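You operate a simulated robot arm through the tools that you are given. There is no shell and no other tool. Be economical: measure what you need, move in short steps, check, and stop when the job is done.

You are at the controls of a simulated robot arm. One attempt, no reset.

Task
Put the short can marked "WAX" from the cart 72 lower deck in the open carton on the cart 29 padded top. Take the navy sample board and leave it on the white cabinet door on the cart 72 padded top. Take the small tin that says "27" from the cart 26 padded top and leave it on top of the blue rests. Fetch the filter pad from the top of the grey bench and set it on the shelf under the drying table. Put the stain can with the earliest date from the middle shelf of the brown shelves on top of the small taped carton on the cart 29 padded top. Take the folded grey cloth and leave it on the shelf under the grey bench. Any order will do. Set down upright: small tin, stain can.

It is judged by the outcome, as a careful person would: the job done as asked, and still so three seconds after it is handed in. It fails if anything else is knocked over, pushed out of place, dropped, spilled or broken. Flat cloth is picked up by pressing the open fingertips on it (5 to 10 N) and closing them slowly along it; thin cloth reads only 2 to 8 mm in the jaws.

Robot
A 7-joint arm with a two-finger parallel gripper on a trunk, on a base that drives. Base frame: it is fixed to the floor where the robot stands at the start and does not move with it; the origin is under the middle of the robot, x ahead of it, y to its left, z up. Lengths are in mm, angles in rad, forces in N, time in s.
With the tool pointing down near the work surface it reaches from about 100 to 680 mm from the robot's upright axis, wherever it stands. Its first joint turns from -2.007 to 2.007 rad. Places, roughly: blue rests (32x29x5 cm) [2800, -400, 900]; filter pad (30x22x8 cm) [6800, 2000, 800]; folded grey cloth (10x7x3 cm) [10900, -800, 800]; navy sample board (15x6x2 cm) [600, 0, 900]; open carton [-2250, 0, 1000]; shelf under the drying table [7600, -1500, 200]; shelf under the grey bench [7400, 1800, 300]; short can [500, 0, 250]; small taped carton [-2250, -500, 1000]; small tin [3000, -250, 1000]; stain can [-2250, 2000, 1000]; white cabinet door (40x25x2 cm) [700, 600, 900]. Payload 3.91 kg.
Tool frame: the origin (TCP) lies between the finger pads and is the grasp point; the fingertips stand 30 mm ahead of it; z points along the fingers, y is the line along which they close. Largest opening 110 mm; finger width 20, thickness 10; the body of the gripper, 48 by 112 mm, starts 55 mm behind the TCP.
Orientation is that of the tool frame in the base frame, as a unit quaternion [w, x, y, z]. With the fingers straight down and closing along the base's y, the tool's x points along the base's -x, its y along +y and its z along -z.

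Tools
- The arm moves only by the tool drive_tool. Its argument "increments" is a list that holds one entry, the list of rows, each a list of 7 numbers: the shift along the tool's x, y, z in units of 500 mm (1.0 is 500 mm), then the turn, a rotation vector about the tool's x, y, z in units of 60 degrees (1.0 is 60 degrees), then the finger opening in mm, from 0 to 110. In form: [[[tx, ty, tz, rx, ry, rz, hand], ...]]. A call has 1 to 8 rows; each row is the pose to reach, as a shift and turn from the pose commanded when the call began, along the tool's axes at that moment. A call with a number of a shift or a turn outside -1 to 1 is refused whole. Each row takes 0.2 s and may step no farther than 50 mm and 0.15 rad from the row before; otherwise, or with a gripper value out of range, the whole call is refused. A pose out of reach is approached as far as the arm can. The call stops where the force on the tool passes 40 N (or 10 N more than at its start, if that is more) or the arm is blocked; 0.2 s more then pass. The fingers move at their own pace (about 153 mm/s each) and stop on an object; they squeeze with about 42 N. The grip force told is the motor's: it shows also when the fingers shut on nothing. Time passes only in rows, and 0.2 s behind the last, so rows that repeat a pose let the fingers close. It gives the time, the measured TCP pose, the force on the tool (base axes), the opening and the grip force at its end, in the units of the frame above (readings bear some noise), with the torque about the TCP (base axes, N m) and any sound that the robot's microphone picked up.
- Cameras (640 x 400 px; columns grow to the right, rows downward): "scene" is now at [223.9, 218.2, 1274.4]; the picture's right is [0.16, -0.99, 0.00], its down [-0.68, -0.11, -0.72] and it looks along [0.71, 0.12, -0.69] (base axes); focal length 214 px, centre (320, 200). "wrist" rides on the gripper at [72, 17, -103] in the tool frame; the picture's right is [-0.23, 0.97, 0.00], its down [-0.76, -0.18, -0.62] and it looks along [-0.61, -0.14, 0.78] (tool axes); focal length 222 px, centre (320, 200). There is no depth. A picture from a camera that has moved, and an enlarged one, comes with that camera's place and axes in the base frame and with its lens.
- capture(camera): a new picture of that camera. It takes no simulated time.
- raise_lower(by): slides the trunk up (or, below 0, down) by that many mm; the arm and the scene camera ride with it, the base frame stays. It gives what a move gives, with no picture.
- base_move(legs): drives the robot by 1 to 6 legs, each [ahead, left, turn to the left] in mm, mm and rad, along the robot's own axes; the way and the turn of a leg run together, so that a leg with both is an arc; at most 1500 mm and 3.142 rad a leg. The arm and the cameras ride along, it lands a little off, and it stops where it bumps. It gives what a move gives.
- head_to(pan, tilt): turns the head with the scene camera to pan (to the left, within 1.396 rad either way) and tilt (down, from -0.506 to 1.204), counted from straight ahead of the robot. It gives what a move gives.
- enlarge(camera, box): a new picture of the part [left, top, right, bottom] of that camera's present view, enlarged. It takes no simulated time.
- hand_in(): hands the job in; it is judged then, once.

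Go step by step. Nothing tells you exact positions but the pictures and the camera data: compare them with the known pose of the tool, close in by small moves and look again before you grip or let go. The budget is 186 turns and 144 pictures, counting those below and the enlarged ones. Unless the task says otherwise, let go and move clear before handing in, and close with one line.

The tools are called after "Emit:" as a command line: name --argument value ..., lists and objects as JSON in quotes. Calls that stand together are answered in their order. drive_tool: Moves the arm, as the interface text tells. Its arguments: {"type":"object","properties":{"increments":{"type":"array"}},"required":["increments"]} The other tools are called the same way: raise_lower (by) slides the trunk up or down; base_move (legs) drives the base; head_to (pan, tilt) turns the head that bears the scene camera; capture (camera) takes a picture; enlarge (camera, box) takes an enlarged picture of a part of a camera's view; hand_in () hands the job in.

At the start:

```text
time_s: 0.0
eef_pos: [550.8, 74.2, 1120.3]
tool_rot: [0.0, 0.0, 1.0, -0.001]
ft_force: [0.6, -0.6, 0.5]
moment: [-0.02, 0.01, 0.02]
width: 109.9
grip_force: 0.0
trunk travel left (down, up): [-625.0, 365.0]
robot x, y, heading: [4.9, -0.8, -0.002]
head pan, tilt: [0.164, 0.761]
```

scene: 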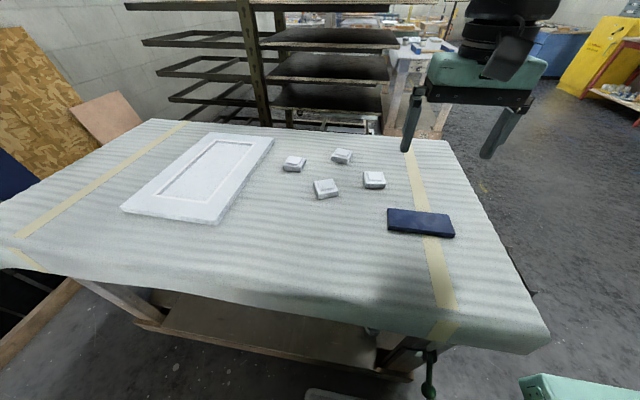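
wrist: 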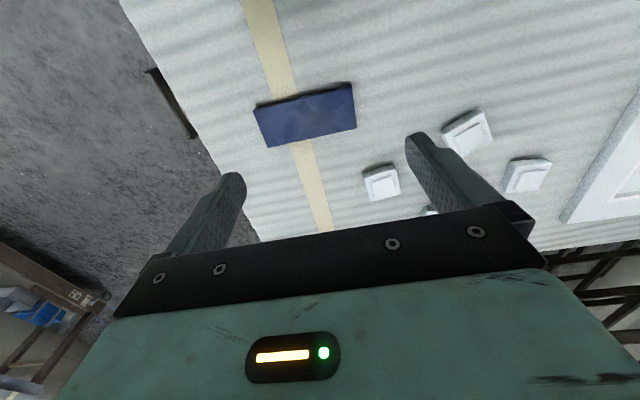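

The navy board lies at about (580, 42), with its long side along y. I'll turn the tool a quarter turn and move over it.

Emit:
drive_tool --increments '[[[-0.01, -0.01, 0.02, 0, 0, 0.14, 110], [-0.02, -0.02, 0.04, 0, 0, 0.28, 110], [-0.03, -0.03, 0.06, 0, 0, 0.42, 110], [-0.04, -0.04, 0.08, 0, 0, 0.56, 110], [-0.05, -0.05, 0.1, 0, 0, 0.7, 110], [-0.058, -0.06, 0.12, 0, 0, 0.84, 110], [-0.058, -0.064, 0.14, 0, 0, 0.98, 110]]]'

Emit:
drive_tool --increments '[[[0, 0, 0.02, 0, 0, 0.14, 110], [0, 0, 0.04, 0, 0, 0.28, 110], [0, 0, 0.06, 0, 0, 0.42, 110], [0, 0, 0.08, 0, 0, 0.48, 110]]]'

Emit:
capture --camera "wrist"

Emit:
capture --camera "scene"

```text
time_s: 1.6
eef_pos: [579.3, 42.8, 1049.9]
tool_rot: [0.0, 0.492, 0.871, 0.0]
ft_force: [0.2, 0.8, -0.8]
moment: [0.0, -0.01, -0.01]
width: 109.6
grip_force: 0.1
trunk travel left (down, up): [-625.0, 365.0]
robot x, y, heading: [2.1, -0.6, 0.002]
head pan, tilt: [0.164, 0.761]
```

```text
time_s: 2.6
eef_pos: [580.1, 42.3, 1011.3]
tool_rot: [0.0, 0.693, 0.721, 0.0]
ft_force: [-0.6, -0.1, 0.3]
moment: [-0.01, 0.02, -0.01]
width: 109.8
grip_force: 0.0
trunk travel left (down, up): [-625.0, 365.0]
robot x, y, heading: [-1.6, -2.8, 0.001]
head pan, tilt: [0.164, 0.761]
```

```text
141 pictures are left
camera wrist: at [592.9, 115.5, 1114.5], right [0.98, -0.19, 0.0], down [-0.15, -0.77, 0.62], along [-0.12, -0.61, -0.78], focal length 222 px, centre (320, 200)
```

wrist: 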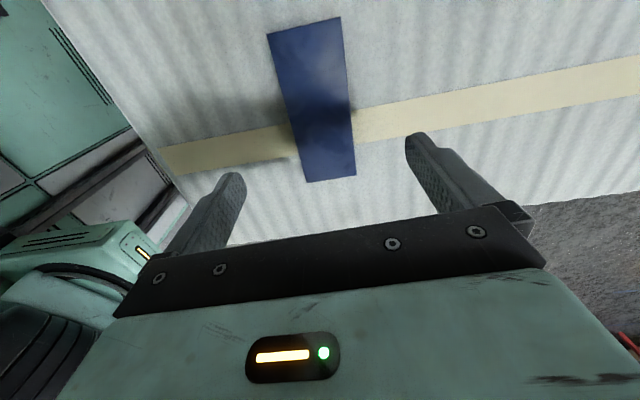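

```text
140 pictures are left
camera scene: at [223.9, 218.1, 1274.4], right [0.16, -0.99, 0.0], down [-0.68, -0.11, -0.72], along [0.71, 0.12, -0.69], focal length 214 px, centre (320, 200)
```

scene: 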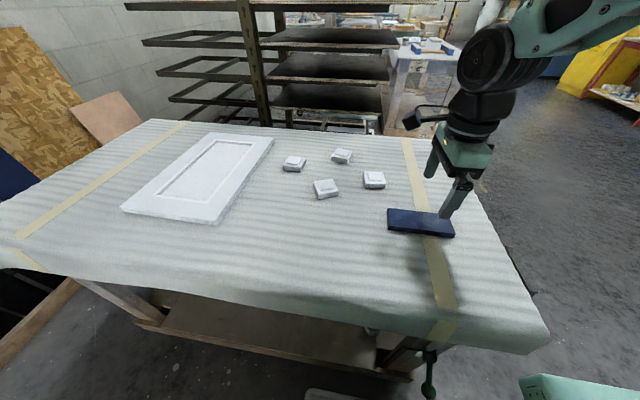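

The board centre works out at about (580, 46), so the alignment is good. I'll lower in steps.

Emit:
drive_tool --increments '[[[0, 0, 0.08, 0, 0, 0.03, 110], [0.006, 0, 0.14, 0, 0, 0.03, 110], [0.006, 0, 0.15, 0, 0, 0.03, 110]]]'

Emit:
capture --camera "wrist"

Emit:
enlarge --camera "scene" --box '[360, 130, 520, 260]'

```text
time_s: 3.4
eef_pos: [579.5, 46.0, 935.3]
tool_rot: [0.0, 0.703, 0.711, 0.001]
ft_force: [-0.4, 0.3, 0.3]
moment: [-0.02, 0.0, 0.0]
width: 110.4
grip_force: 0.1
trunk travel left (down, up): [-625.0, 365.0]
robot x, y, heading: [-0.3, -0.3, -0.001]
head pan, tilt: [0.164, 0.761]
```

```text
139 pictures are left
camera wrist: at [596.0, 117.5, 1039.1], right [0.98, -0.22, 0.0], down [-0.17, -0.76, 0.62], along [-0.13, -0.61, -0.78], focal length 222 px, centre (320, 200)
```

wrist: 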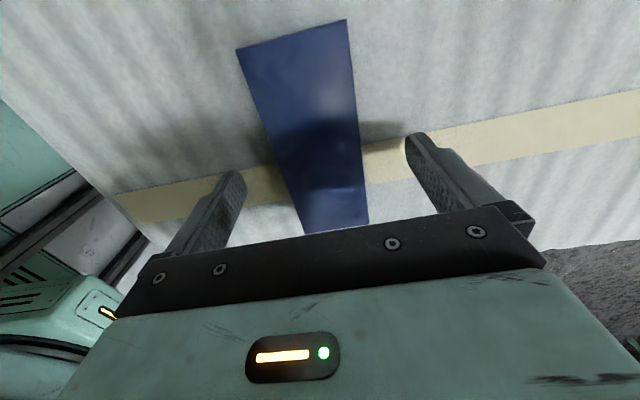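

```text
3.08 times, centred on (440, 195) of scene
camera zoom: at [223.9, 218.1, 1274.4], right [0.16, -0.99, 0.0], down [-0.68, -0.11, -0.72], along [0.71, 0.12, -0.69], focal length 660 px, centre (-49, 215)
```

zoom: 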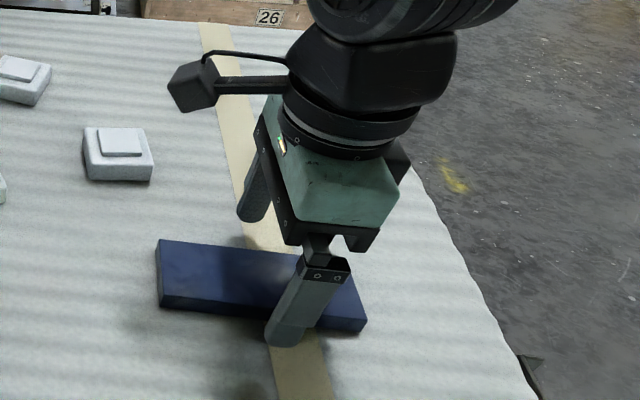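

The board top is near 896 and the table near 876. I'll lower so the tips are at about 884, then close.

Emit:
drive_tool --increments '[[[0, 0, 0.02, 0, 0, 0, 110], [0.005, 0, 0.04, 0, 0, 0, 110], [0.005, 0, 0.042, 0, 0, 0, 40], [0.005, 0, 0.042, 0, 0, 0, 40], [0.005, 0, 0.042, 0, 0, 0, 40]]]'

Emit:
capture --camera "wrist"

```text
time_s: 4.2
eef_pos: [578.6, 48.4, 919.3]
tool_rot: [0.0, 0.704, 0.711, 0.002]
ft_force: [-10.9, -2.7, 30.8]
moment: [-0.47, 1.34, 0.07]
width: 57.3
grip_force: 42.1
trunk travel left (down, up): [-625.0, 365.0]
robot x, y, heading: [-1.7, -1.7, 0.001]
head pan, tilt: [0.164, 0.761]
stopped in row 4: the force on the tool passed its limit at 50 N (the readings are from after the stop); the commanded pose is now the measured one
```

```text
137 pictures are left
camera wrist: at [594.8, 120.3, 1021.7], right [0.98, -0.22, 0.0], down [-0.17, -0.77, 0.62], along [-0.13, -0.61, -0.78], focal length 222 px, centre (320, 200)
```

wrist: 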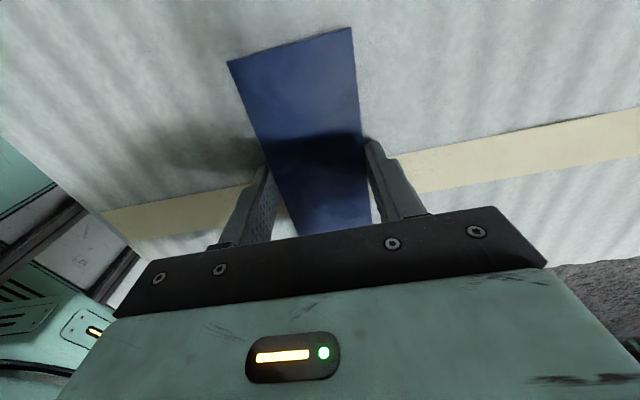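

The board is held at 57 mm with the tips just touching the padded top, so that surface is at about z = 887. I'll lift it.

Emit:
drive_tool --increments '[[[0, 0, -0.03, 0, 0, 0, 40], [0, 0, -0.1, 0, 0, 0, 40], [0, 0, -0.2, 0, 0, 0, 40], [0, 0, -0.26, 0, 0, 0, 40]]]'

Emit:
capture --camera "scene"

Emit:
capture --camera "wrist"

```text
time_s: 5.2
eef_pos: [579.8, 45.7, 1047.2]
tool_rot: [0.001, 0.703, 0.711, 0.001]
ft_force: [-0.3, 0.6, -1.0]
moment: [-0.02, 0.02, 0.01]
width: 57.1
grip_force: 41.7
trunk travel left (down, up): [-625.0, 365.0]
robot x, y, heading: [2.8, 1.6, 0.0]
head pan, tilt: [0.164, 0.761]
```

```text
136 pictures are left
camera scene: at [224.1, 218.3, 1274.3], right [0.16, -0.99, 0.0], down [-0.68, -0.11, -0.72], along [0.71, 0.12, -0.69], focal length 214 px, centre (320, 200)
```

scene: 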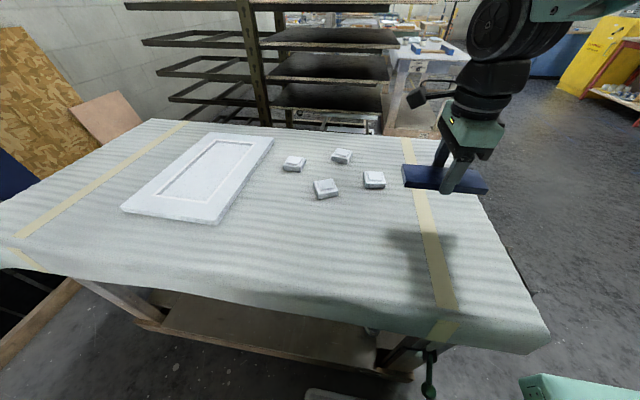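

```text
135 pictures are left
camera wrist: at [595.3, 118.4, 1149.1], right [0.98, -0.22, 0.0], down [-0.17, -0.76, 0.62], along [-0.13, -0.61, -0.78], focal length 222 px, centre (320, 200)
```

wrist: 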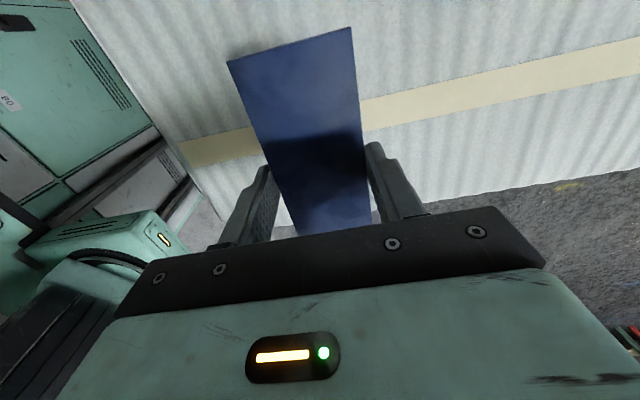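

The board is held securely. The door spans x 493–893 and y 505–745. I'll check the floor on the left before driving that way.

Emit:
head_to --pan 1.1 --tilt 0.7

Emit:
capture --camera "scene"

```text
time_s: 6.5
eef_pos: [579.6, 45.5, 1046.2]
tool_rot: [0.001, 0.703, 0.711, 0.001]
ft_force: [-0.2, -0.8, -1.1]
moment: [-0.01, 0.0, 0.01]
width: 57.0
grip_force: 41.2
trunk travel left (down, up): [-625.0, 365.0]
robot x, y, heading: [2.4, 2.1, 0.001]
head pan, tilt: [1.1, 0.7]
```

```text
134 pictures are left
camera scene: at [181.2, 280.3, 1279.6], right [0.89, -0.45, 0.0], down [-0.29, -0.57, -0.76], along [0.35, 0.68, -0.64], focal length 214 px, centre (320, 200)
```

scene: 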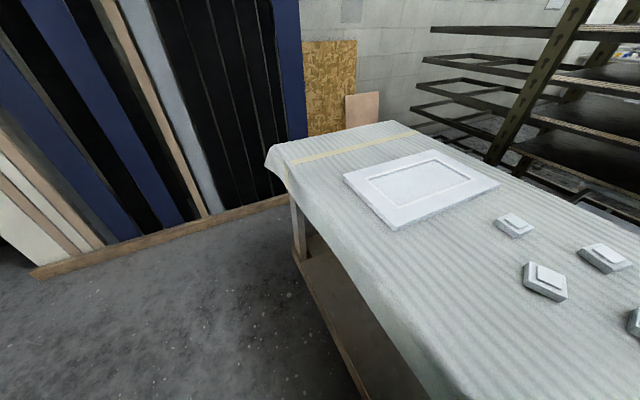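

The floor on the left is clear. I'll drive 575 mm left.

Emit:
base_move --legs '[[0, 578, 0]]'

Emit:
head_to --pan 0.2 --tilt 0.8

Emit:
capture --camera "scene"

Emit:
capture --camera "wrist"

```text
time_s: 9.8
eef_pos: [575.0, 626.9, 1046.3]
tool_rot: [0.001, 0.7, 0.714, 0.002]
ft_force: [0.5, -0.7, -0.7]
moment: [0.0, 0.01, 0.01]
width: 57.1
grip_force: 42.0
trunk travel left (down, up): [-625.0, 365.0]
robot x, y, heading: [-3.0, 577.4, 0.01]
head pan, tilt: [1.1, 0.7]
```

```text
time_s: 10.9
eef_pos: [575.4, 625.1, 1045.4]
tool_rot: [0.0, 0.7, 0.714, 0.001]
ft_force: [-0.1, -0.5, -1.3]
moment: [0.02, 0.01, -0.04]
width: 57.1
grip_force: 41.5
trunk travel left (down, up): [-625.0, 365.0]
robot x, y, heading: [-2.8, 573.2, 0.01]
head pan, tilt: [0.201, 0.799]
```

```text
133 pictures are left
camera scene: at [216.1, 797.6, 1271.3], right [0.21, -0.98, 0.0], down [-0.7, -0.15, -0.7], along [0.68, 0.15, -0.72], focal length 214 px, centre (320, 200)
```

scene: 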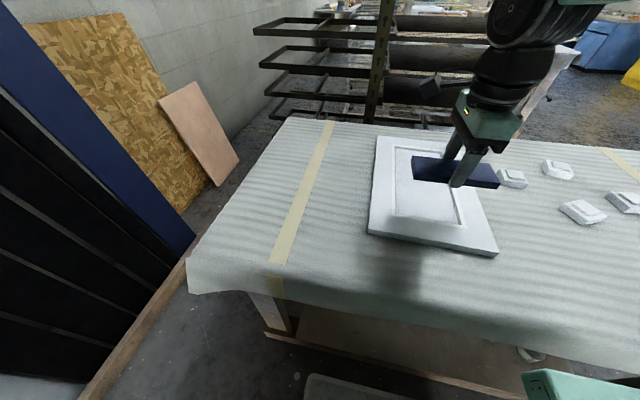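

```text
132 pictures are left
camera wrist: at [590.7, 699.2, 1149.0], right [0.98, -0.21, 0.0], down [-0.16, -0.77, 0.62], along [-0.13, -0.61, -0.78], focal length 222 px, centre (320, 200)
```

wrist: 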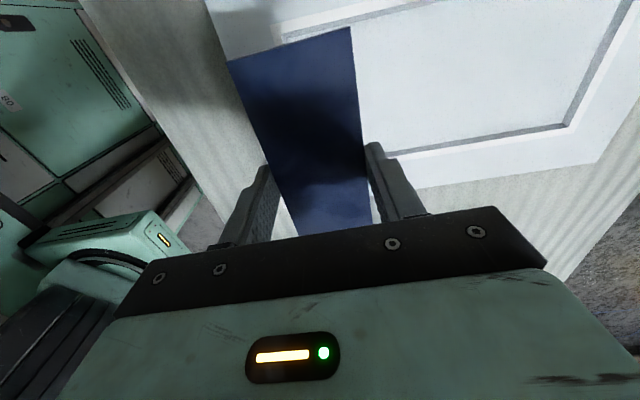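

The door's recessed panel is about 135 mm wide in y, so I'll turn the board lengthwise along x. I'll set it in the panel near (640, 623).

Emit:
drive_tool --increments '[[[0, 0.02, 0, 0, 0, -0.14, 40], [0, 0.04, 0, 0, 0, -0.28, 40], [0, 0.06, 0, 0, 0, -0.42, 40], [0, 0.08, 0, 0, 0, -0.56, 40], [0, 0.1, 0, 0, 0, -0.7, 40], [0, 0.12, 0, 0, 0, -0.84, 40], [-0.006, 0.13, 0, 0, 0, -0.98, 40]]]'

Emit:
drive_tool --increments '[[[0, 0, 0, 0, 0, -0.14, 40], [0, 0, 0, 0, 0, -0.28, 40], [0, 0, 0.05, 0, 0, -0.42, 40], [0, 0, 0.12, 0, 0, -0.5, 40]]]'

Emit:
capture --camera "wrist"

Emit:
capture --camera "scene"

```text
time_s: 12.6
eef_pos: [640.1, 624.1, 1046.0]
tool_rot: [0.001, 0.257, 0.966, 0.001]
ft_force: [-0.4, 0.5, -1.2]
moment: [-0.01, 0.01, -0.01]
width: 57.3
grip_force: 41.9
trunk travel left (down, up): [-625.0, 365.0]
robot x, y, heading: [-4.9, 572.4, 0.012]
head pan, tilt: [0.201, 0.799]
```

```text
time_s: 13.6
eef_pos: [640.8, 623.7, 986.2]
tool_rot: [0.001, -0.001, 1.0, 0.001]
ft_force: [0.0, 0.5, -0.2]
moment: [-0.02, 0.0, -0.01]
width: 57.4
grip_force: 42.4
trunk travel left (down, up): [-625.0, 365.0]
robot x, y, heading: [-8.3, 574.0, 0.011]
head pan, tilt: [0.201, 0.799]
```

```text
131 pictures are left
camera wrist: at [568.3, 640.9, 1088.3], right [0.23, 0.97, 0.0], down [0.76, -0.18, 0.63], along [0.61, -0.14, -0.78], focal length 222 px, centre (320, 200)
```

wrist: 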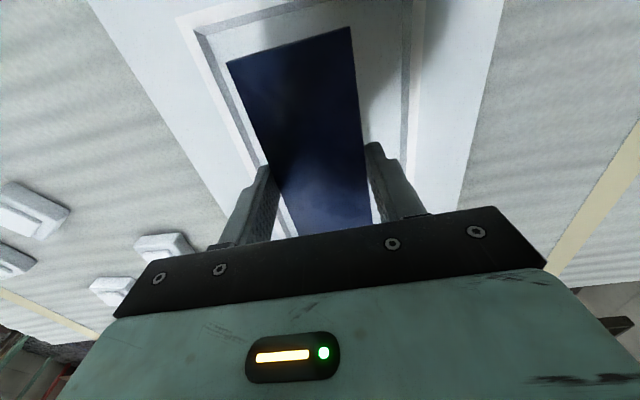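

```text
130 pictures are left
camera scene: at [215.9, 797.5, 1271.4], right [0.21, -0.98, 0.0], down [-0.7, -0.15, -0.7], along [0.68, 0.15, -0.72], focal length 214 px, centre (320, 200)
```

scene: 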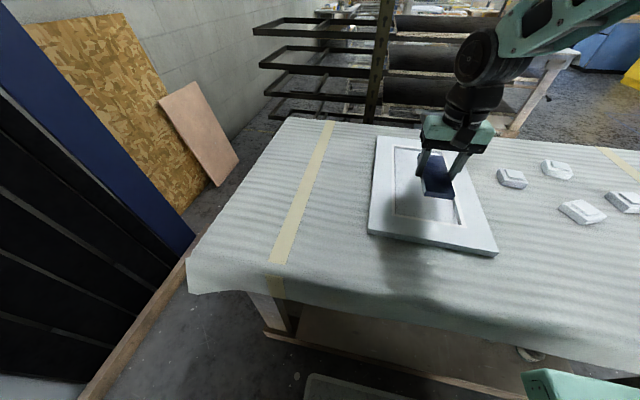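

The board is lined up over the recessed panel. I'll lower it slowly.

Emit:
drive_tool --increments '[[[0, 0, 0.06, 0, 0, 0, 40], [0, 0, 0.09, 0, 0, 0, 40], [0, 0, 0.1, 0, 0, 0, 40], [0, 0, 0.104, 0, 0, 0, 40]]]'

Emit:
capture --camera "wrist"

Emit:
enlarge --camera "scene" --box '[360, 120, 520, 260]'

```text
time_s: 14.6
eef_pos: [641.5, 624.9, 938.4]
tool_rot: [0.004, 0.0, 1.0, 0.002]
ft_force: [-2.7, -4.1, 38.2]
moment: [-0.92, 1.4, 0.05]
width: 57.3
grip_force: 42.0
trunk travel left (down, up): [-625.0, 365.0]
robot x, y, heading: [-4.2, 571.4, 0.009]
head pan, tilt: [0.201, 0.799]
```

```text
129 pictures are left
camera wrist: at [567.8, 641.2, 1039.9], right [0.23, 0.97, 0.0], down [0.76, -0.18, 0.63], along [0.61, -0.14, -0.78], focal length 222 px, centre (320, 200)
```

wrist: 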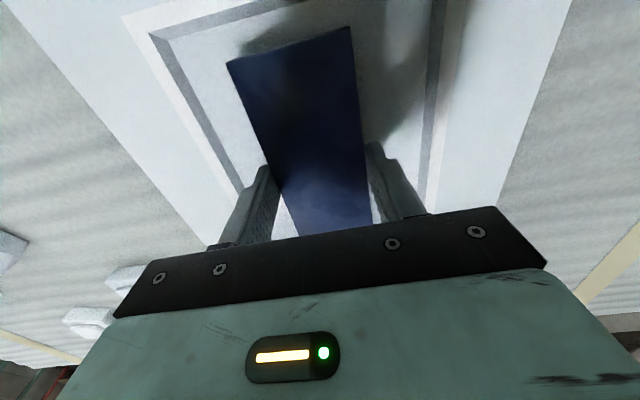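

```text
2.86 times, centred on (440, 190) of scene
camera zoom: at [214.8, 797.3, 1272.3], right [0.21, -0.98, 0.0], down [-0.7, -0.15, -0.7], along [0.68, 0.15, -0.72], focal length 613 px, centre (-23, 229)
```

zoom: 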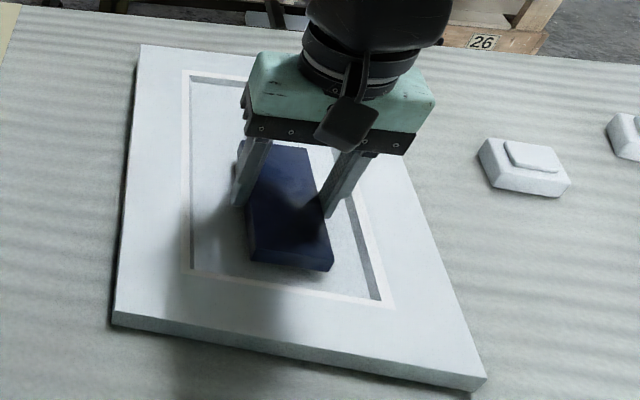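

It touched down at 38 N. I'll ease up 2 mm, open and retreat.

Emit:
drive_tool --increments '[[[0, 0, -0.004, 0, 0, 0, 57], [0, 0, -0.004, 0, 0, 0, 85], [0, 0, -0.006, 0, 0, 0, 85], [0, 0, -0.06, 0, 0, 0, 85], [0, 0, -0.15, 0, 0, 0, 85], [0, 0, -0.25, 0, 0, 0, 85]]]'

Emit:
capture --camera "wrist"

```text
time_s: 15.9
eef_pos: [636.3, 624.6, 1062.7]
tool_rot: [0.001, -0.001, 1.0, 0.001]
ft_force: [-0.4, 0.1, -0.3]
moment: [0.05, 0.04, 0.01]
width: 85.0
grip_force: 0.1
trunk travel left (down, up): [-625.0, 365.0]
robot x, y, heading: [-7.1, 576.4, 0.012]
head pan, tilt: [0.201, 0.799]
```

```text
127 pictures are left
camera wrist: at [564.1, 641.5, 1164.0], right [0.23, 0.97, 0.0], down [0.76, -0.18, 0.62], along [0.61, -0.14, -0.78], focal length 222 px, centre (320, 200)
```

wrist: 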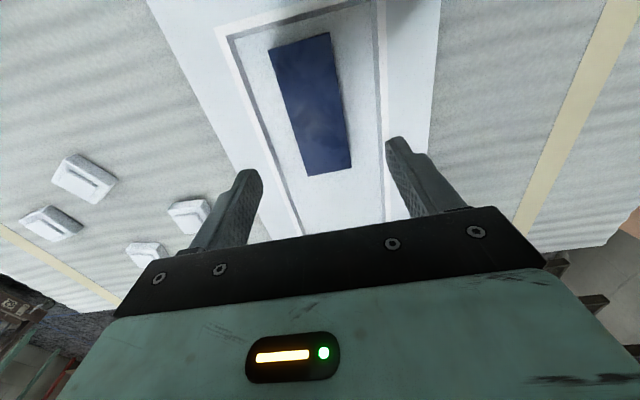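

The board is in place on the door. Next is the WAX can under the cart: I'll drive back and to the right, lower the trunk and look.

Emit:
base_move --legs '[[-600, 0, 0], [0, -576, -0.01]]'

Emit:
raise_lower --by -450

Emit:
head_to --pan 0.0 --tilt 0.5

Emit:
capture --camera "scene"

```text
time_s: 22.2
eef_pos: [25.9, 40.1, 1062.6]
tool_rot: [0.002, 0.008, 1.0, 0.001]
ft_force: [-0.3, 0.3, 0.5]
moment: [0.02, -0.01, 0.01]
width: 84.9
grip_force: 0.0
trunk travel left (down, up): [-625.0, 365.0]
robot x, y, heading: [-614.4, -5.8, -0.008]
head pan, tilt: [0.201, 0.799]
```

```text
refused: -450 is not a number from -400 to 400
```

```text
time_s: 23.0
eef_pos: [26.6, 40.5, 1062.1]
tool_rot: [0.001, 0.008, 1.0, 0.0]
ft_force: [-0.8, -0.3, 0.2]
moment: [-0.01, 0.0, 0.01]
width: 84.6
grip_force: 0.3
trunk travel left (down, up): [-625.0, 365.0]
robot x, y, heading: [-612.3, 0.6, -0.005]
head pan, tilt: [0.0, 0.499]
```

```text
126 pictures are left
camera scene: at [-380.0, 203.7, 1297.2], right [0.0, -1.0, 0.0], down [-0.48, 0.0, -0.88], along [0.88, 0.0, -0.48], focal length 214 px, centre (320, 200)
```

scene: 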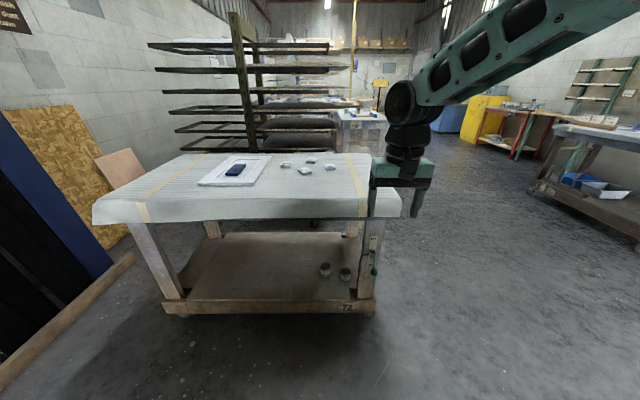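

Two cans stand on the lower deck near its right end. I'll lower the trunk and zoom in.

Emit:
raise_lower --by -400

Emit:
head_to --pan -0.1 --tilt 0.5

Emit:
capture --camera "scene"

```text
time_s: 26.9
eef_pos: [25.9, 41.0, 661.1]
tool_rot: [0.002, 0.008, 1.0, 0.001]
ft_force: [0.3, -0.4, 0.7]
moment: [0.0, -0.01, 0.0]
width: 85.2
grip_force: 0.0
trunk travel left (down, up): [-225.0, 765.0]
robot x, y, heading: [-612.7, 0.8, -0.004]
head pan, tilt: [0.0, 0.499]
```

```text
time_s: 27.5
eef_pos: [25.7, 40.9, 661.5]
tool_rot: [0.002, 0.008, 1.0, 0.001]
ft_force: [0.0, 0.7, 0.2]
moment: [-0.01, -0.01, -0.03]
width: 84.9
grip_force: 0.1
trunk travel left (down, up): [-225.0, 765.0]
robot x, y, heading: [-613.5, 0.8, -0.003]
head pan, tilt: [-0.099, 0.499]
```

```text
125 pictures are left
camera scene: at [-380.5, 194.7, 897.3], right [-0.1, -0.99, 0.0], down [-0.48, 0.05, -0.88], along [0.87, -0.09, -0.48], focal length 214 px, centre (320, 200)
```

scene: 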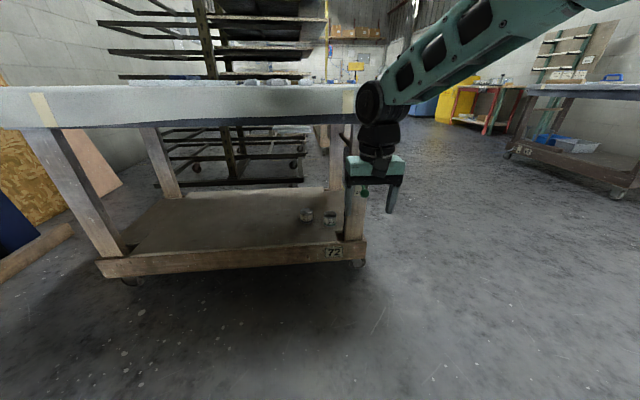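

Emit:
raise_lower --by -200

Emit:
enlarge --camera "scene" --box '[270, 100, 390, 240]'

```text
time_s: 29.7
eef_pos: [25.4, 40.5, 462.6]
tool_rot: [0.001, 0.008, 1.0, 0.001]
ft_force: [0.2, -0.1, 0.5]
moment: [0.01, -0.02, -0.01]
width: 85.1
grip_force: 0.0
trunk travel left (down, up): [-25.0, 965.0]
robot x, y, heading: [-611.6, -4.2, -0.007]
head pan, tilt: [-0.099, 0.499]
```

```text
2.86 times, centred on (330, 170) of scene
camera zoom: at [-380.5, 194.6, 697.3], right [-0.1, -0.99, 0.0], down [-0.48, 0.05, -0.88], along [0.87, -0.09, -0.48], focal length 613 px, centre (291, 286)
```

zoom: 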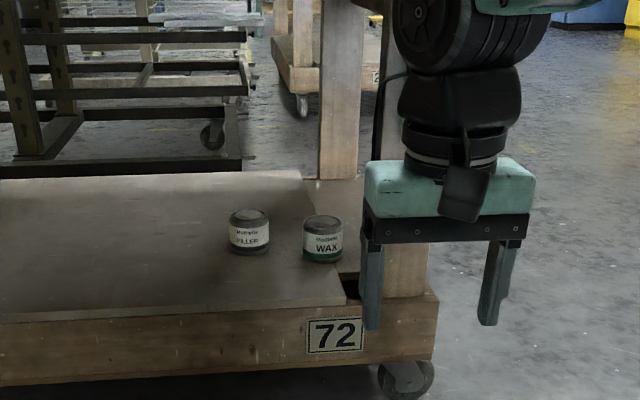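

The WAX can is on the right, at about (554, 47), with the deck at about z = 245. A clamp handle hangs near (354, -48), so I'll come in from the left: base at y of about 200, arm angled to y = 85.

Emit:
base_move --legs '[[0, 202, 0.005]]'

Emit:
drive_tool --increments '[[[0, -0.08, 0.04, 0, 0, 0, 85], [0, -0.16, 0.08, 0, 0, 0, 85], [0, -0.24, 0.12, 0, 0, 0, 85], [0, -0.31, 0.17, 0, 0, 0, 100]]]'

Emit:
head_to --pan -0.2 --tilt 0.2

Emit:
capture --camera "scene"

Emit:
capture --camera "wrist"

```text
time_s: 31.3
eef_pos: [25.3, 247.7, 462.8]
tool_rot: [0.001, 0.002, 1.0, 0.001]
ft_force: [-0.4, 0.4, 1.0]
moment: [0.03, 0.07, -0.02]
width: 84.9
grip_force: 0.1
trunk travel left (down, up): [-25.0, 965.0]
robot x, y, heading: [-613.4, 202.8, 0.006]
head pan, tilt: [-0.099, 0.499]
```

```text
time_s: 32.3
eef_pos: [24.5, 95.2, 375.2]
tool_rot: [0.001, 0.002, 1.0, 0.001]
ft_force: [0.3, -0.1, 0.3]
moment: [-0.02, -0.01, 0.02]
width: 99.7
grip_force: 0.1
trunk travel left (down, up): [-25.0, 965.0]
robot x, y, heading: [-619.1, 203.6, 0.007]
head pan, tilt: [-0.099, 0.499]
```

```text
time_s: 33.1
eef_pos: [25.6, 94.1, 375.2]
tool_rot: [0.002, 0.003, 1.0, 0.002]
ft_force: [0.3, -0.1, -0.6]
moment: [0.0, 0.01, 0.01]
width: 100.2
grip_force: 0.1
trunk travel left (down, up): [-25.0, 965.0]
robot x, y, heading: [-617.6, 197.2, 0.002]
head pan, tilt: [-0.201, 0.201]
```

```text
123 pictures are left
camera scene: at [-381.6, 389.1, 724.9], right [-0.19, -0.98, 0.0], down [-0.2, 0.04, -0.98], along [0.96, -0.19, -0.2], focal length 214 px, centre (320, 200)
```

scene: 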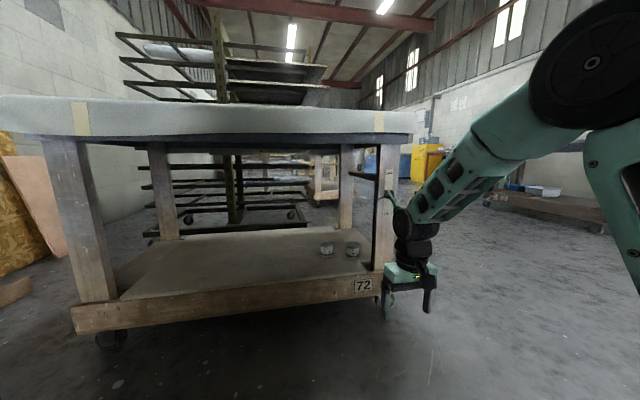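

```text
122 pictures are left
camera wrist: at [-47.5, 111.8, 478.0], right [0.23, 0.97, 0.0], down [0.76, -0.18, 0.63], along [0.61, -0.14, -0.78], focal length 222 px, centre (320, 200)
```

wrist: 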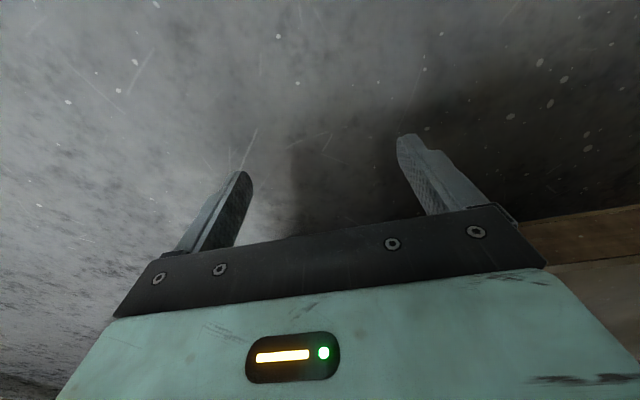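

Pointed straight down, the elbow would hit the tabletop edge. I'll pitch the tool forward about 45° and stretch the arm to keep the elbow low.

Emit:
drive_tool --increments '[[[-0.06, 0, 0.01, 0, -0.125, 0, 100], [-0.12, 0, 0.02, 0, -0.25, 0, 100], [-0.18, 0, 0.03, 0, -0.375, 0, 100], [-0.24, 0, 0.04, 0, -0.5, 0, 100], [-0.3, 0, 0.05, 0, -0.625, 0, 100], [-0.36, 0, 0.05, 0, -0.75, 0, 100]]]'

Emit:
capture --camera "scene"

Emit:
capture --camera "wrist"

```text
time_s: 34.5
eef_pos: [205.0, 92.7, 350.8]
tool_rot: [0.385, 0.003, 0.923, -0.001]
ft_force: [0.8, 0.7, -0.8]
moment: [0.01, 0.02, -0.01]
width: 99.8
grip_force: 0.1
trunk travel left (down, up): [-25.0, 965.0]
robot x, y, heading: [-615.1, 202.6, 0.006]
head pan, tilt: [-0.201, 0.201]
```

```text
121 pictures are left
camera scene: at [-381.6, 389.1, 725.0], right [-0.19, -0.98, 0.0], down [-0.2, 0.04, -0.98], along [0.96, -0.19, -0.2], focal length 214 px, centre (320, 200)
```

scene: 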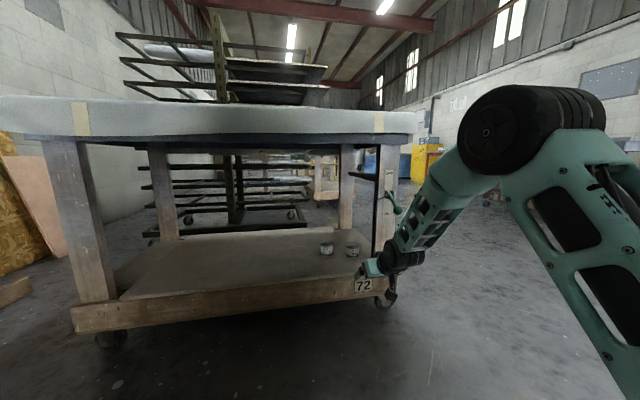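

```text
120 pictures are left
camera wrist: at [80.6, 110.6, 371.9], right [0.17, 0.97, 0.16], down [0.09, -0.18, 0.98], along [0.98, -0.15, -0.12], focal length 222 px, centre (320, 200)
```

wrist: 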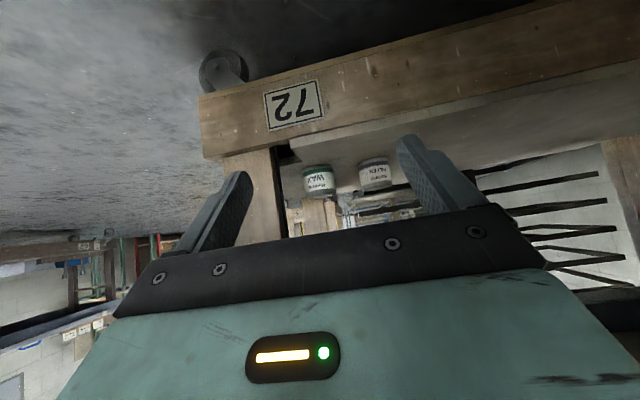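

Both cans show in the wrist view, with WAX near (550, 45). The right front post's inner edge is near y = 5, so I'll approach diagonally from the left at a heading of about -0.45.

Emit:
base_move --legs '[[0, 531, 0], [0, 0, -0.456]]'

Emit:
capture --camera "wrist"

Emit:
capture --camera "scene"

```text
time_s: 39.0
eef_pos: [70.1, 281.8, 350.8]
tool_rot: [0.375, 0.213, 0.898, -0.087]
ft_force: [0.0, 0.9, -0.3]
moment: [-0.01, -0.06, 0.01]
width: 100.1
grip_force: 0.0
trunk travel left (down, up): [-25.0, 965.0]
robot x, y, heading: [-616.8, 743.7, -0.449]
head pan, tilt: [-0.201, 0.201]
```

```text
119 pictures are left
camera wrist: at [-33.8, 353.1, 371.9], right [0.58, 0.8, 0.16], down [0.0, -0.2, 0.98], along [0.81, -0.57, -0.12], focal length 222 px, centre (320, 200)
```

wrist: 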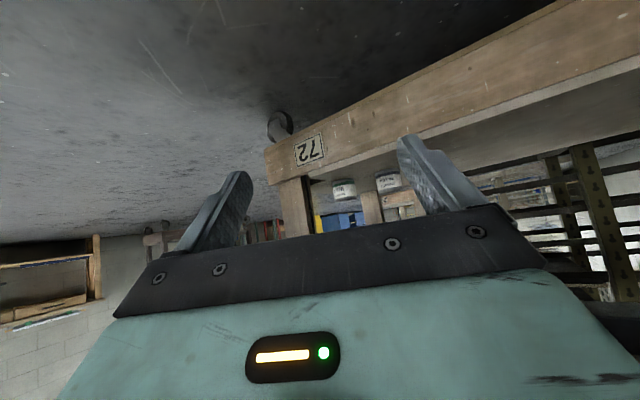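

```text
118 pictures are left
camera scene: at [-324.4, 807.3, 725.0], right [-0.61, -0.79, 0.0], down [-0.16, 0.12, -0.98], along [0.78, -0.6, -0.2], focal length 214 px, centre (320, 200)
```

scene: 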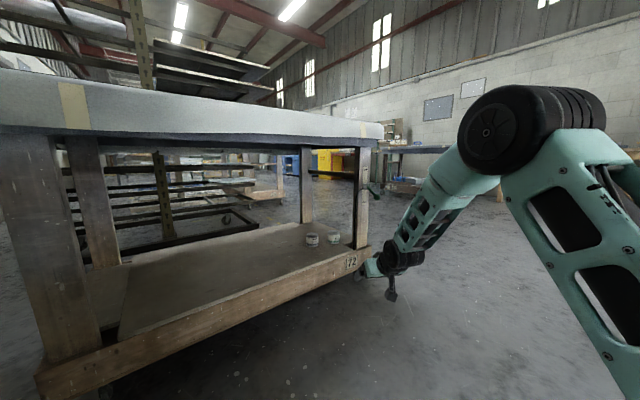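

The tool axis now points almost straight at the WAX can. I'll drive 385 ahead, stopping short of it.

Emit:
base_move --legs '[[385, 0, 0]]'

Emit:
capture --camera "wrist"

Emit:
capture --camera "scene"

```text
time_s: 41.4
eef_pos: [417.2, 111.4, 350.9]
tool_rot: [0.374, 0.213, 0.898, -0.088]
ft_force: [0.0, 0.4, -0.3]
moment: [-0.01, 0.01, 0.01]
width: 100.1
grip_force: 0.0
trunk travel left (down, up): [-25.0, 965.0]
robot x, y, heading: [-269.3, 572.3, -0.453]
head pan, tilt: [-0.201, 0.201]
```

```text
117 pictures are left
camera wrist: at [314.3, 182.8, 372.0], right [0.58, 0.8, 0.16], down [0.0, -0.2, 0.98], along [0.81, -0.57, -0.12], focal length 222 px, centre (320, 200)
```

wrist: 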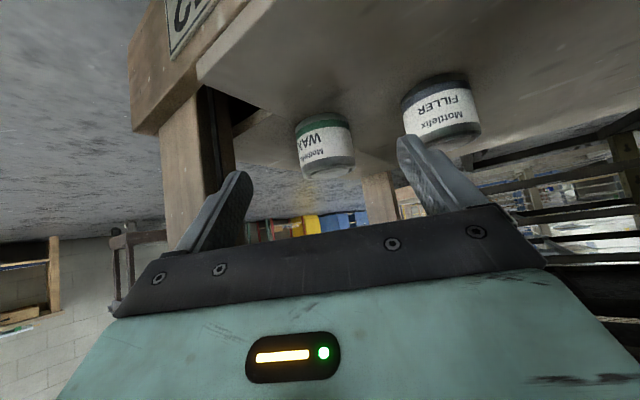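

```text
116 pictures are left
camera scene: at [23.9, 637.2, 725.0], right [-0.61, -0.79, 0.0], down [-0.16, 0.12, -0.98], along [0.78, -0.6, -0.2], focal length 214 px, centre (320, 200)
```

scene: 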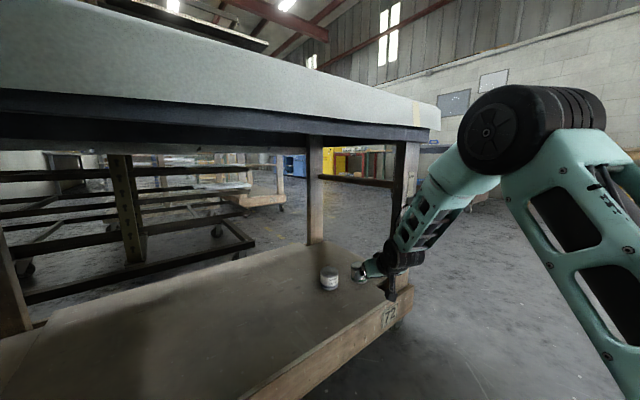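

The WAX can is about 150 mm ahead, near (550, 40). I'll go two thirds of the way and look again.

Emit:
drive_tool --increments '[[[-0.028, -0.002, 0.066, 0, 0, 0, 100], [-0.056, -0.005, 0.132, 0, 0, 0, 100], [-0.084, -0.008, 0.2, 0, 0, 0, 100]]]'

Emit:
capture --camera "wrist"

Emit:
enlarge --camera "scene" --box '[300, 180, 460, 330]'

```text
time_s: 42.2
eef_pos: [506.7, 63.7, 310.9]
tool_rot: [0.374, 0.213, 0.898, -0.086]
ft_force: [0.3, -0.3, 0.7]
moment: [0.02, -0.02, -0.01]
width: 100.1
grip_force: 0.0
trunk travel left (down, up): [-25.0, 965.0]
robot x, y, heading: [-266.8, 571.6, -0.453]
head pan, tilt: [-0.201, 0.201]
```

```text
115 pictures are left
camera wrist: at [402.9, 134.8, 331.7], right [0.58, 0.8, 0.16], down [0.0, -0.2, 0.98], along [0.81, -0.57, -0.12], focal length 222 px, centre (320, 200)
```

wrist: 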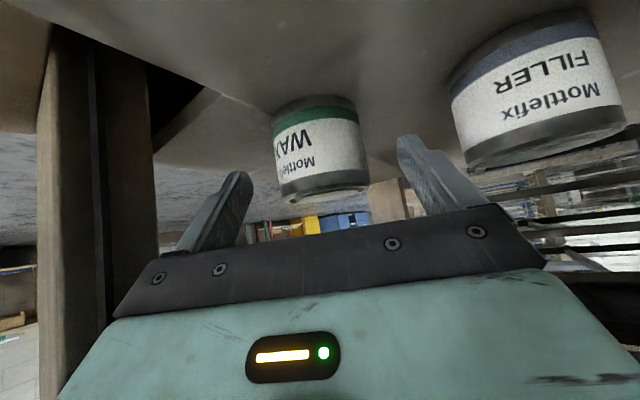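

```text
2.67 times, centred on (380, 255) of scene
camera zoom: at [23.8, 637.2, 725.0], right [-0.61, -0.79, 0.0], down [-0.16, 0.12, -0.98], along [0.78, -0.6, -0.2], focal length 572 px, centre (160, 53)
```

zoom: 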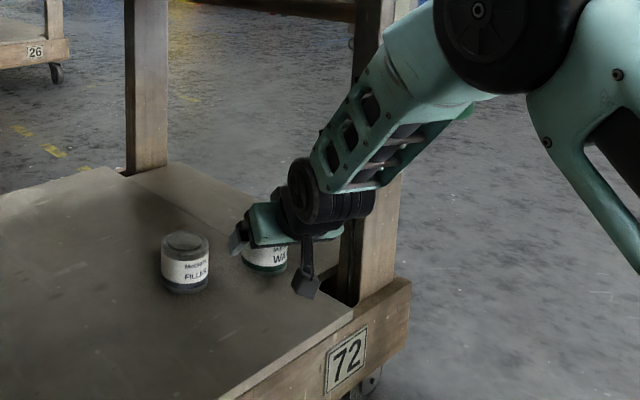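

The can's centre is about 43 mm ahead and 24 mm down. I'll move in and close.

Emit:
drive_tool --increments '[[[-0.014, -0.002, 0.05, 0, 0, 0, 100], [-0.027, -0.004, 0.095, 0, 0, 0, 100], [-0.027, -0.004, 0.095, 0, 0, 0, 50], [-0.027, -0.004, 0.095, 0, 0, 0, 50], [-0.027, -0.004, 0.095, 0, 0, 0, 50]]]'

Emit:
capture --camera "wrist"

```text
time_s: 43.4
eef_pos: [543.1, 42.9, 288.1]
tool_rot: [0.374, 0.213, 0.898, -0.087]
ft_force: [0.7, 0.1, -0.3]
moment: [-0.02, 0.0, 0.0]
width: 65.5
grip_force: 41.9
trunk travel left (down, up): [-25.0, 965.0]
robot x, y, heading: [-268.2, 573.1, -0.456]
head pan, tilt: [-0.201, 0.201]
```

```text
113 pictures are left
camera wrist: at [440.3, 114.3, 308.7], right [0.58, 0.8, 0.16], down [0.0, -0.2, 0.98], along [0.81, -0.57, -0.12], focal length 222 px, centre (320, 200)
```

wrist: 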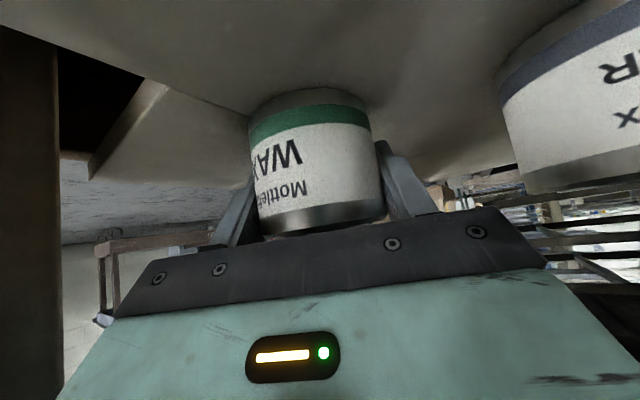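

The can is gripped at 65.5 mm. I'll lift it 60 mm and back out along the approach line.

Emit:
drive_tool --increments '[[[-0.03, 0, -0.03, 0, 0, 0, 50], [-0.085, 0, -0.085, 0, 0, 0, 50]]]'

Emit:
base_move --legs '[[-540, 0, 0]]'

Emit:
capture --camera "wrist"

Emit:
capture --camera "scene"

```text
time_s: 44.0
eef_pos: [543.7, 43.0, 348.5]
tool_rot: [0.373, 0.214, 0.899, -0.088]
ft_force: [-0.7, -0.5, -2.8]
moment: [0.0, -0.01, 0.02]
width: 65.2
grip_force: 42.1
trunk travel left (down, up): [-25.0, 965.0]
robot x, y, heading: [-267.8, 572.0, -0.454]
head pan, tilt: [-0.201, 0.201]
```

```text
time_s: 47.2
eef_pos: [48.8, 292.2, 349.1]
tool_rot: [0.375, 0.209, 0.899, -0.086]
ft_force: [-0.3, 1.1, -2.6]
moment: [-0.01, 0.0, -0.04]
width: 65.4
grip_force: 42.3
trunk travel left (down, up): [-25.0, 965.0]
robot x, y, heading: [-767.9, 813.9, -0.445]
head pan, tilt: [-0.201, 0.201]
```

```text
112 pictures are left
camera wrist: at [-55.2, 361.1, 369.3], right [0.57, 0.8, 0.16], down [0.01, -0.2, 0.98], along [0.82, -0.56, -0.12], focal length 222 px, centre (320, 200)
```

wrist: 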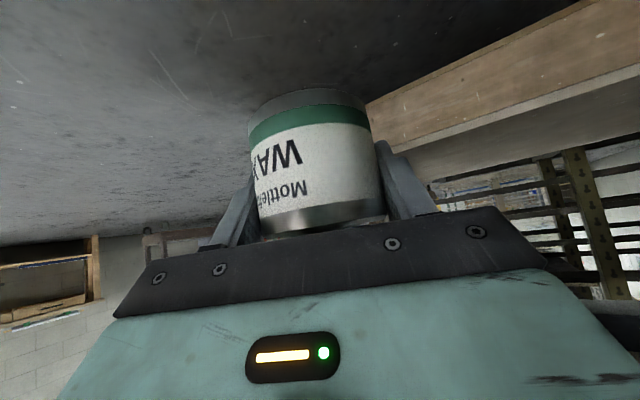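

```text
111 pictures are left
camera scene: at [-476.0, 881.0, 725.0], right [-0.6, -0.8, 0.0], down [-0.16, 0.12, -0.98], along [0.78, -0.59, -0.2], focal length 214 px, centre (320, 200)
```

scene: 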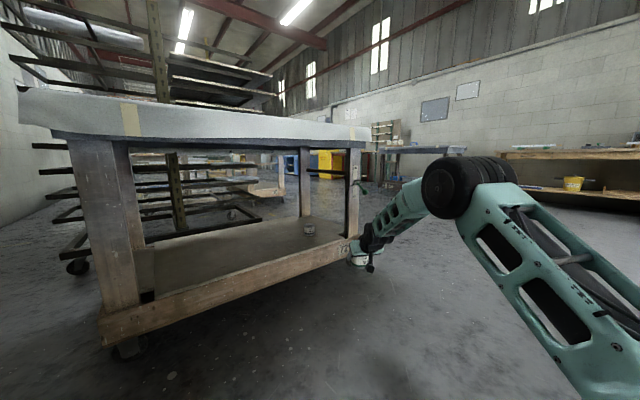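

The can is out. I'll raise the trunk, bring the tool back to vertical, then turn toward cart 29.

Emit:
raise_lower --by 400

Emit:
raise_lower --by 400

Emit:
drive_tool --increments '[[[0.042, 0, -0.043, 0, 0.125, 0, 50], [0.084, 0, -0.086, 0, 0.25, 0, 50], [0.126, 0, -0.129, 0, 0.375, 0, 50], [0.168, 0, -0.172, 0, 0.5, 0, 50], [0.21, 0, -0.215, 0, 0.625, 0, 50], [0.253, 0, -0.256, 0, 0.75, 0, 50]]]'

Emit:
base_move --legs '[[0, 0, -2.0]]'

Emit:
head_to --pan -0.4 --tilt 0.3

Emit:
capture --camera "scene"

```text
time_s: 51.0
eef_pos: [48.0, 291.1, 748.8]
tool_rot: [0.375, 0.209, 0.899, -0.086]
ft_force: [0.4, 0.5, -2.0]
moment: [-0.02, -0.03, -0.02]
width: 65.0
grip_force: 42.0
trunk travel left (down, up): [-425.0, 565.0]
robot x, y, heading: [-768.9, 813.7, -0.446]
head pan, tilt: [-0.201, 0.201]
```

```text
time_s: 54.9
eef_pos: [48.1, 290.9, 1149.1]
tool_rot: [0.374, 0.209, 0.899, -0.086]
ft_force: [-0.6, 0.4, -2.2]
moment: [0.02, 0.03, 0.01]
width: 65.2
grip_force: 42.0
trunk travel left (down, up): [-825.0, 165.0]
robot x, y, heading: [-768.3, 817.5, -0.451]
head pan, tilt: [-0.201, 0.201]
```

```text
time_s: 56.2
eef_pos: [-113.1, 370.1, 1149.8]
tool_rot: [0.001, 0.227, 0.974, 0.001]
ft_force: [-0.3, 0.2, -3.2]
moment: [-0.02, -0.01, 0.02]
width: 65.0
grip_force: 42.4
trunk travel left (down, up): [-825.0, 165.0]
robot x, y, heading: [-767.7, 812.5, -0.449]
head pan, tilt: [-0.201, 0.201]
```

```text
time_s: 61.5
eef_pos: [-1445.6, 407.2, 1150.0]
tool_rot: [0.002, 0.943, 0.333, -0.001]
ft_force: [0.3, -0.4, -1.4]
moment: [0.01, 0.01, 0.01]
width: 65.1
grip_force: 42.4
trunk travel left (down, up): [-825.0, 165.0]
robot x, y, heading: [-767.5, 812.0, -2.456]
head pan, tilt: [-0.201, 0.201]
```

```text
time_s: 62.2
eef_pos: [-1445.9, 407.4, 1148.6]
tool_rot: [0.001, 0.943, 0.332, -0.001]
ft_force: [0.7, -0.5, -3.2]
moment: [-0.01, 0.02, 0.0]
width: 65.0
grip_force: 41.7
trunk travel left (down, up): [-825.0, 165.0]
robot x, y, heading: [-765.1, 814.6, -2.456]
head pan, tilt: [-0.4, 0.3]
```

```text
110 pictures are left
camera scene: at [-836.2, 538.4, 1515.7], right [-0.29, 0.96, 0.0], down [0.28, 0.08, -0.96], along [-0.92, -0.27, -0.3], focal length 214 px, centre (320, 200)
```

scene: 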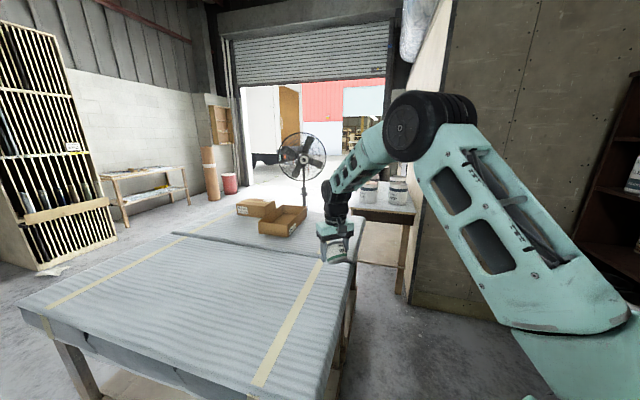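

Cartons sit on the far padded table, cart 29, behind a nearer table. I'll drive to the +y side of the tables and face -y to reach cart 29 from there.

Emit:
base_move --legs '[[819, -735, 0], [0, 0, 0.885]]'

Emit:
head_to --pan -0.2 --tilt 0.6

Emit:
capture --camera "scene"

```text
time_s: 64.7
eef_pos: [-1778.6, 423.0, 1148.6]
tool_rot: [0.002, 0.943, 0.333, 0.001]
ft_force: [-0.3, 0.1, -2.5]
moment: [0.03, 0.01, -0.01]
width: 65.1
grip_force: 42.0
trunk travel left (down, up): [-825.0, 165.0]
robot x, y, heading: [-1102.9, 830.8, -2.449]
head pan, tilt: [-0.4, 0.3]
stopped in leg 1: the robot was blocked; the commanded pose is now the measured one
```

```text
time_s: 65.5
eef_pos: [-1777.6, 422.5, 1148.1]
tool_rot: [0.001, 0.943, 0.333, 0.0]
ft_force: [-0.6, -0.8, -2.9]
moment: [-0.04, 0.03, -0.03]
width: 65.0
grip_force: 42.0
trunk travel left (down, up): [-825.0, 165.0]
robot x, y, heading: [-1102.5, 832.4, -2.452]
head pan, tilt: [-0.201, 0.6]
```

```text
109 pictures are left
camera scene: at [-1157.6, 539.6, 1488.3], right [-0.47, 0.88, 0.0], down [0.5, 0.27, -0.83], along [-0.73, -0.39, -0.56], focal length 214 px, centre (320, 200)
```

scene: 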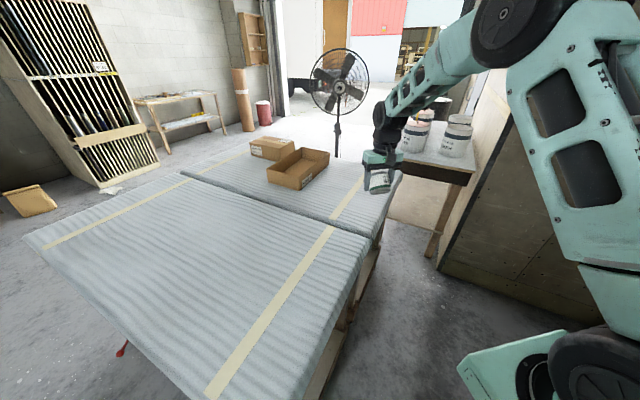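

The base was blocked, possibly by the near table's corner. I'll look down to see the clearance.

Emit:
head_to --pan 0.0 --tilt 1.2

Emit:
capture --camera "scene"

Emit:
head_to --pan -1.1 --tilt 0.9

Emit:
capture --camera "scene"

```text
time_s: 66.5
eef_pos: [-1779.2, 422.3, 1148.2]
tool_rot: [0.001, 0.943, 0.333, 0.0]
ft_force: [0.0, -0.2, -2.7]
moment: [-0.05, 0.03, 0.02]
width: 64.9
grip_force: 42.1
trunk travel left (down, up): [-825.0, 165.0]
robot x, y, heading: [-1103.4, 833.7, -2.453]
head pan, tilt: [0.0, 1.201]
```

```text
108 pictures are left
camera scene: at [-1122.7, 545.5, 1443.6], right [-0.64, 0.77, 0.0], down [0.72, 0.59, -0.36], along [-0.28, -0.23, -0.93], focal length 214 px, centre (320, 200)
```

scene: 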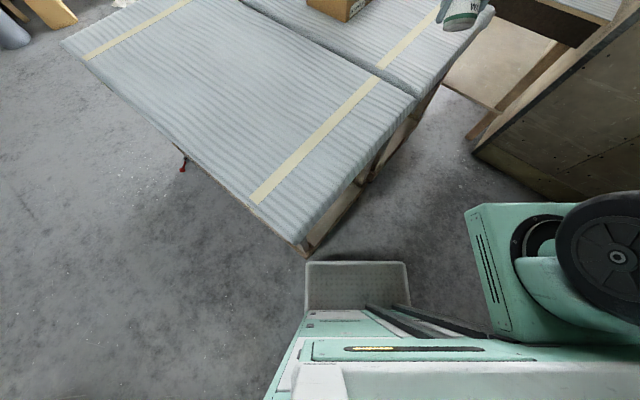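

```text
time_s: 67.8
eef_pos: [-1777.8, 422.3, 1150.2]
tool_rot: [0.001, 0.943, 0.333, -0.001]
ft_force: [-0.4, -0.4, -2.3]
moment: [-0.03, 0.0, 0.04]
width: 65.0
grip_force: 41.9
trunk travel left (down, up): [-825.0, 165.0]
robot x, y, heading: [-1100.2, 829.6, -2.452]
head pan, tilt: [-1.1, 0.901]
```

```text
107 pictures are left
camera scene: at [-1148.8, 611.1, 1463.4], right [0.4, 0.92, 0.0], down [0.72, -0.31, -0.62], along [-0.57, 0.25, -0.78], focal length 214 px, centre (320, 200)
```

scene: 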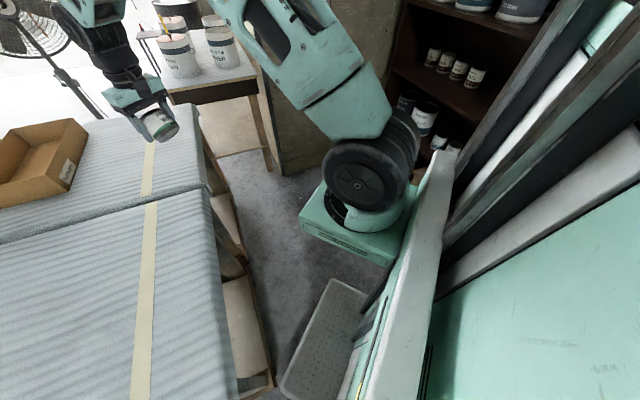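

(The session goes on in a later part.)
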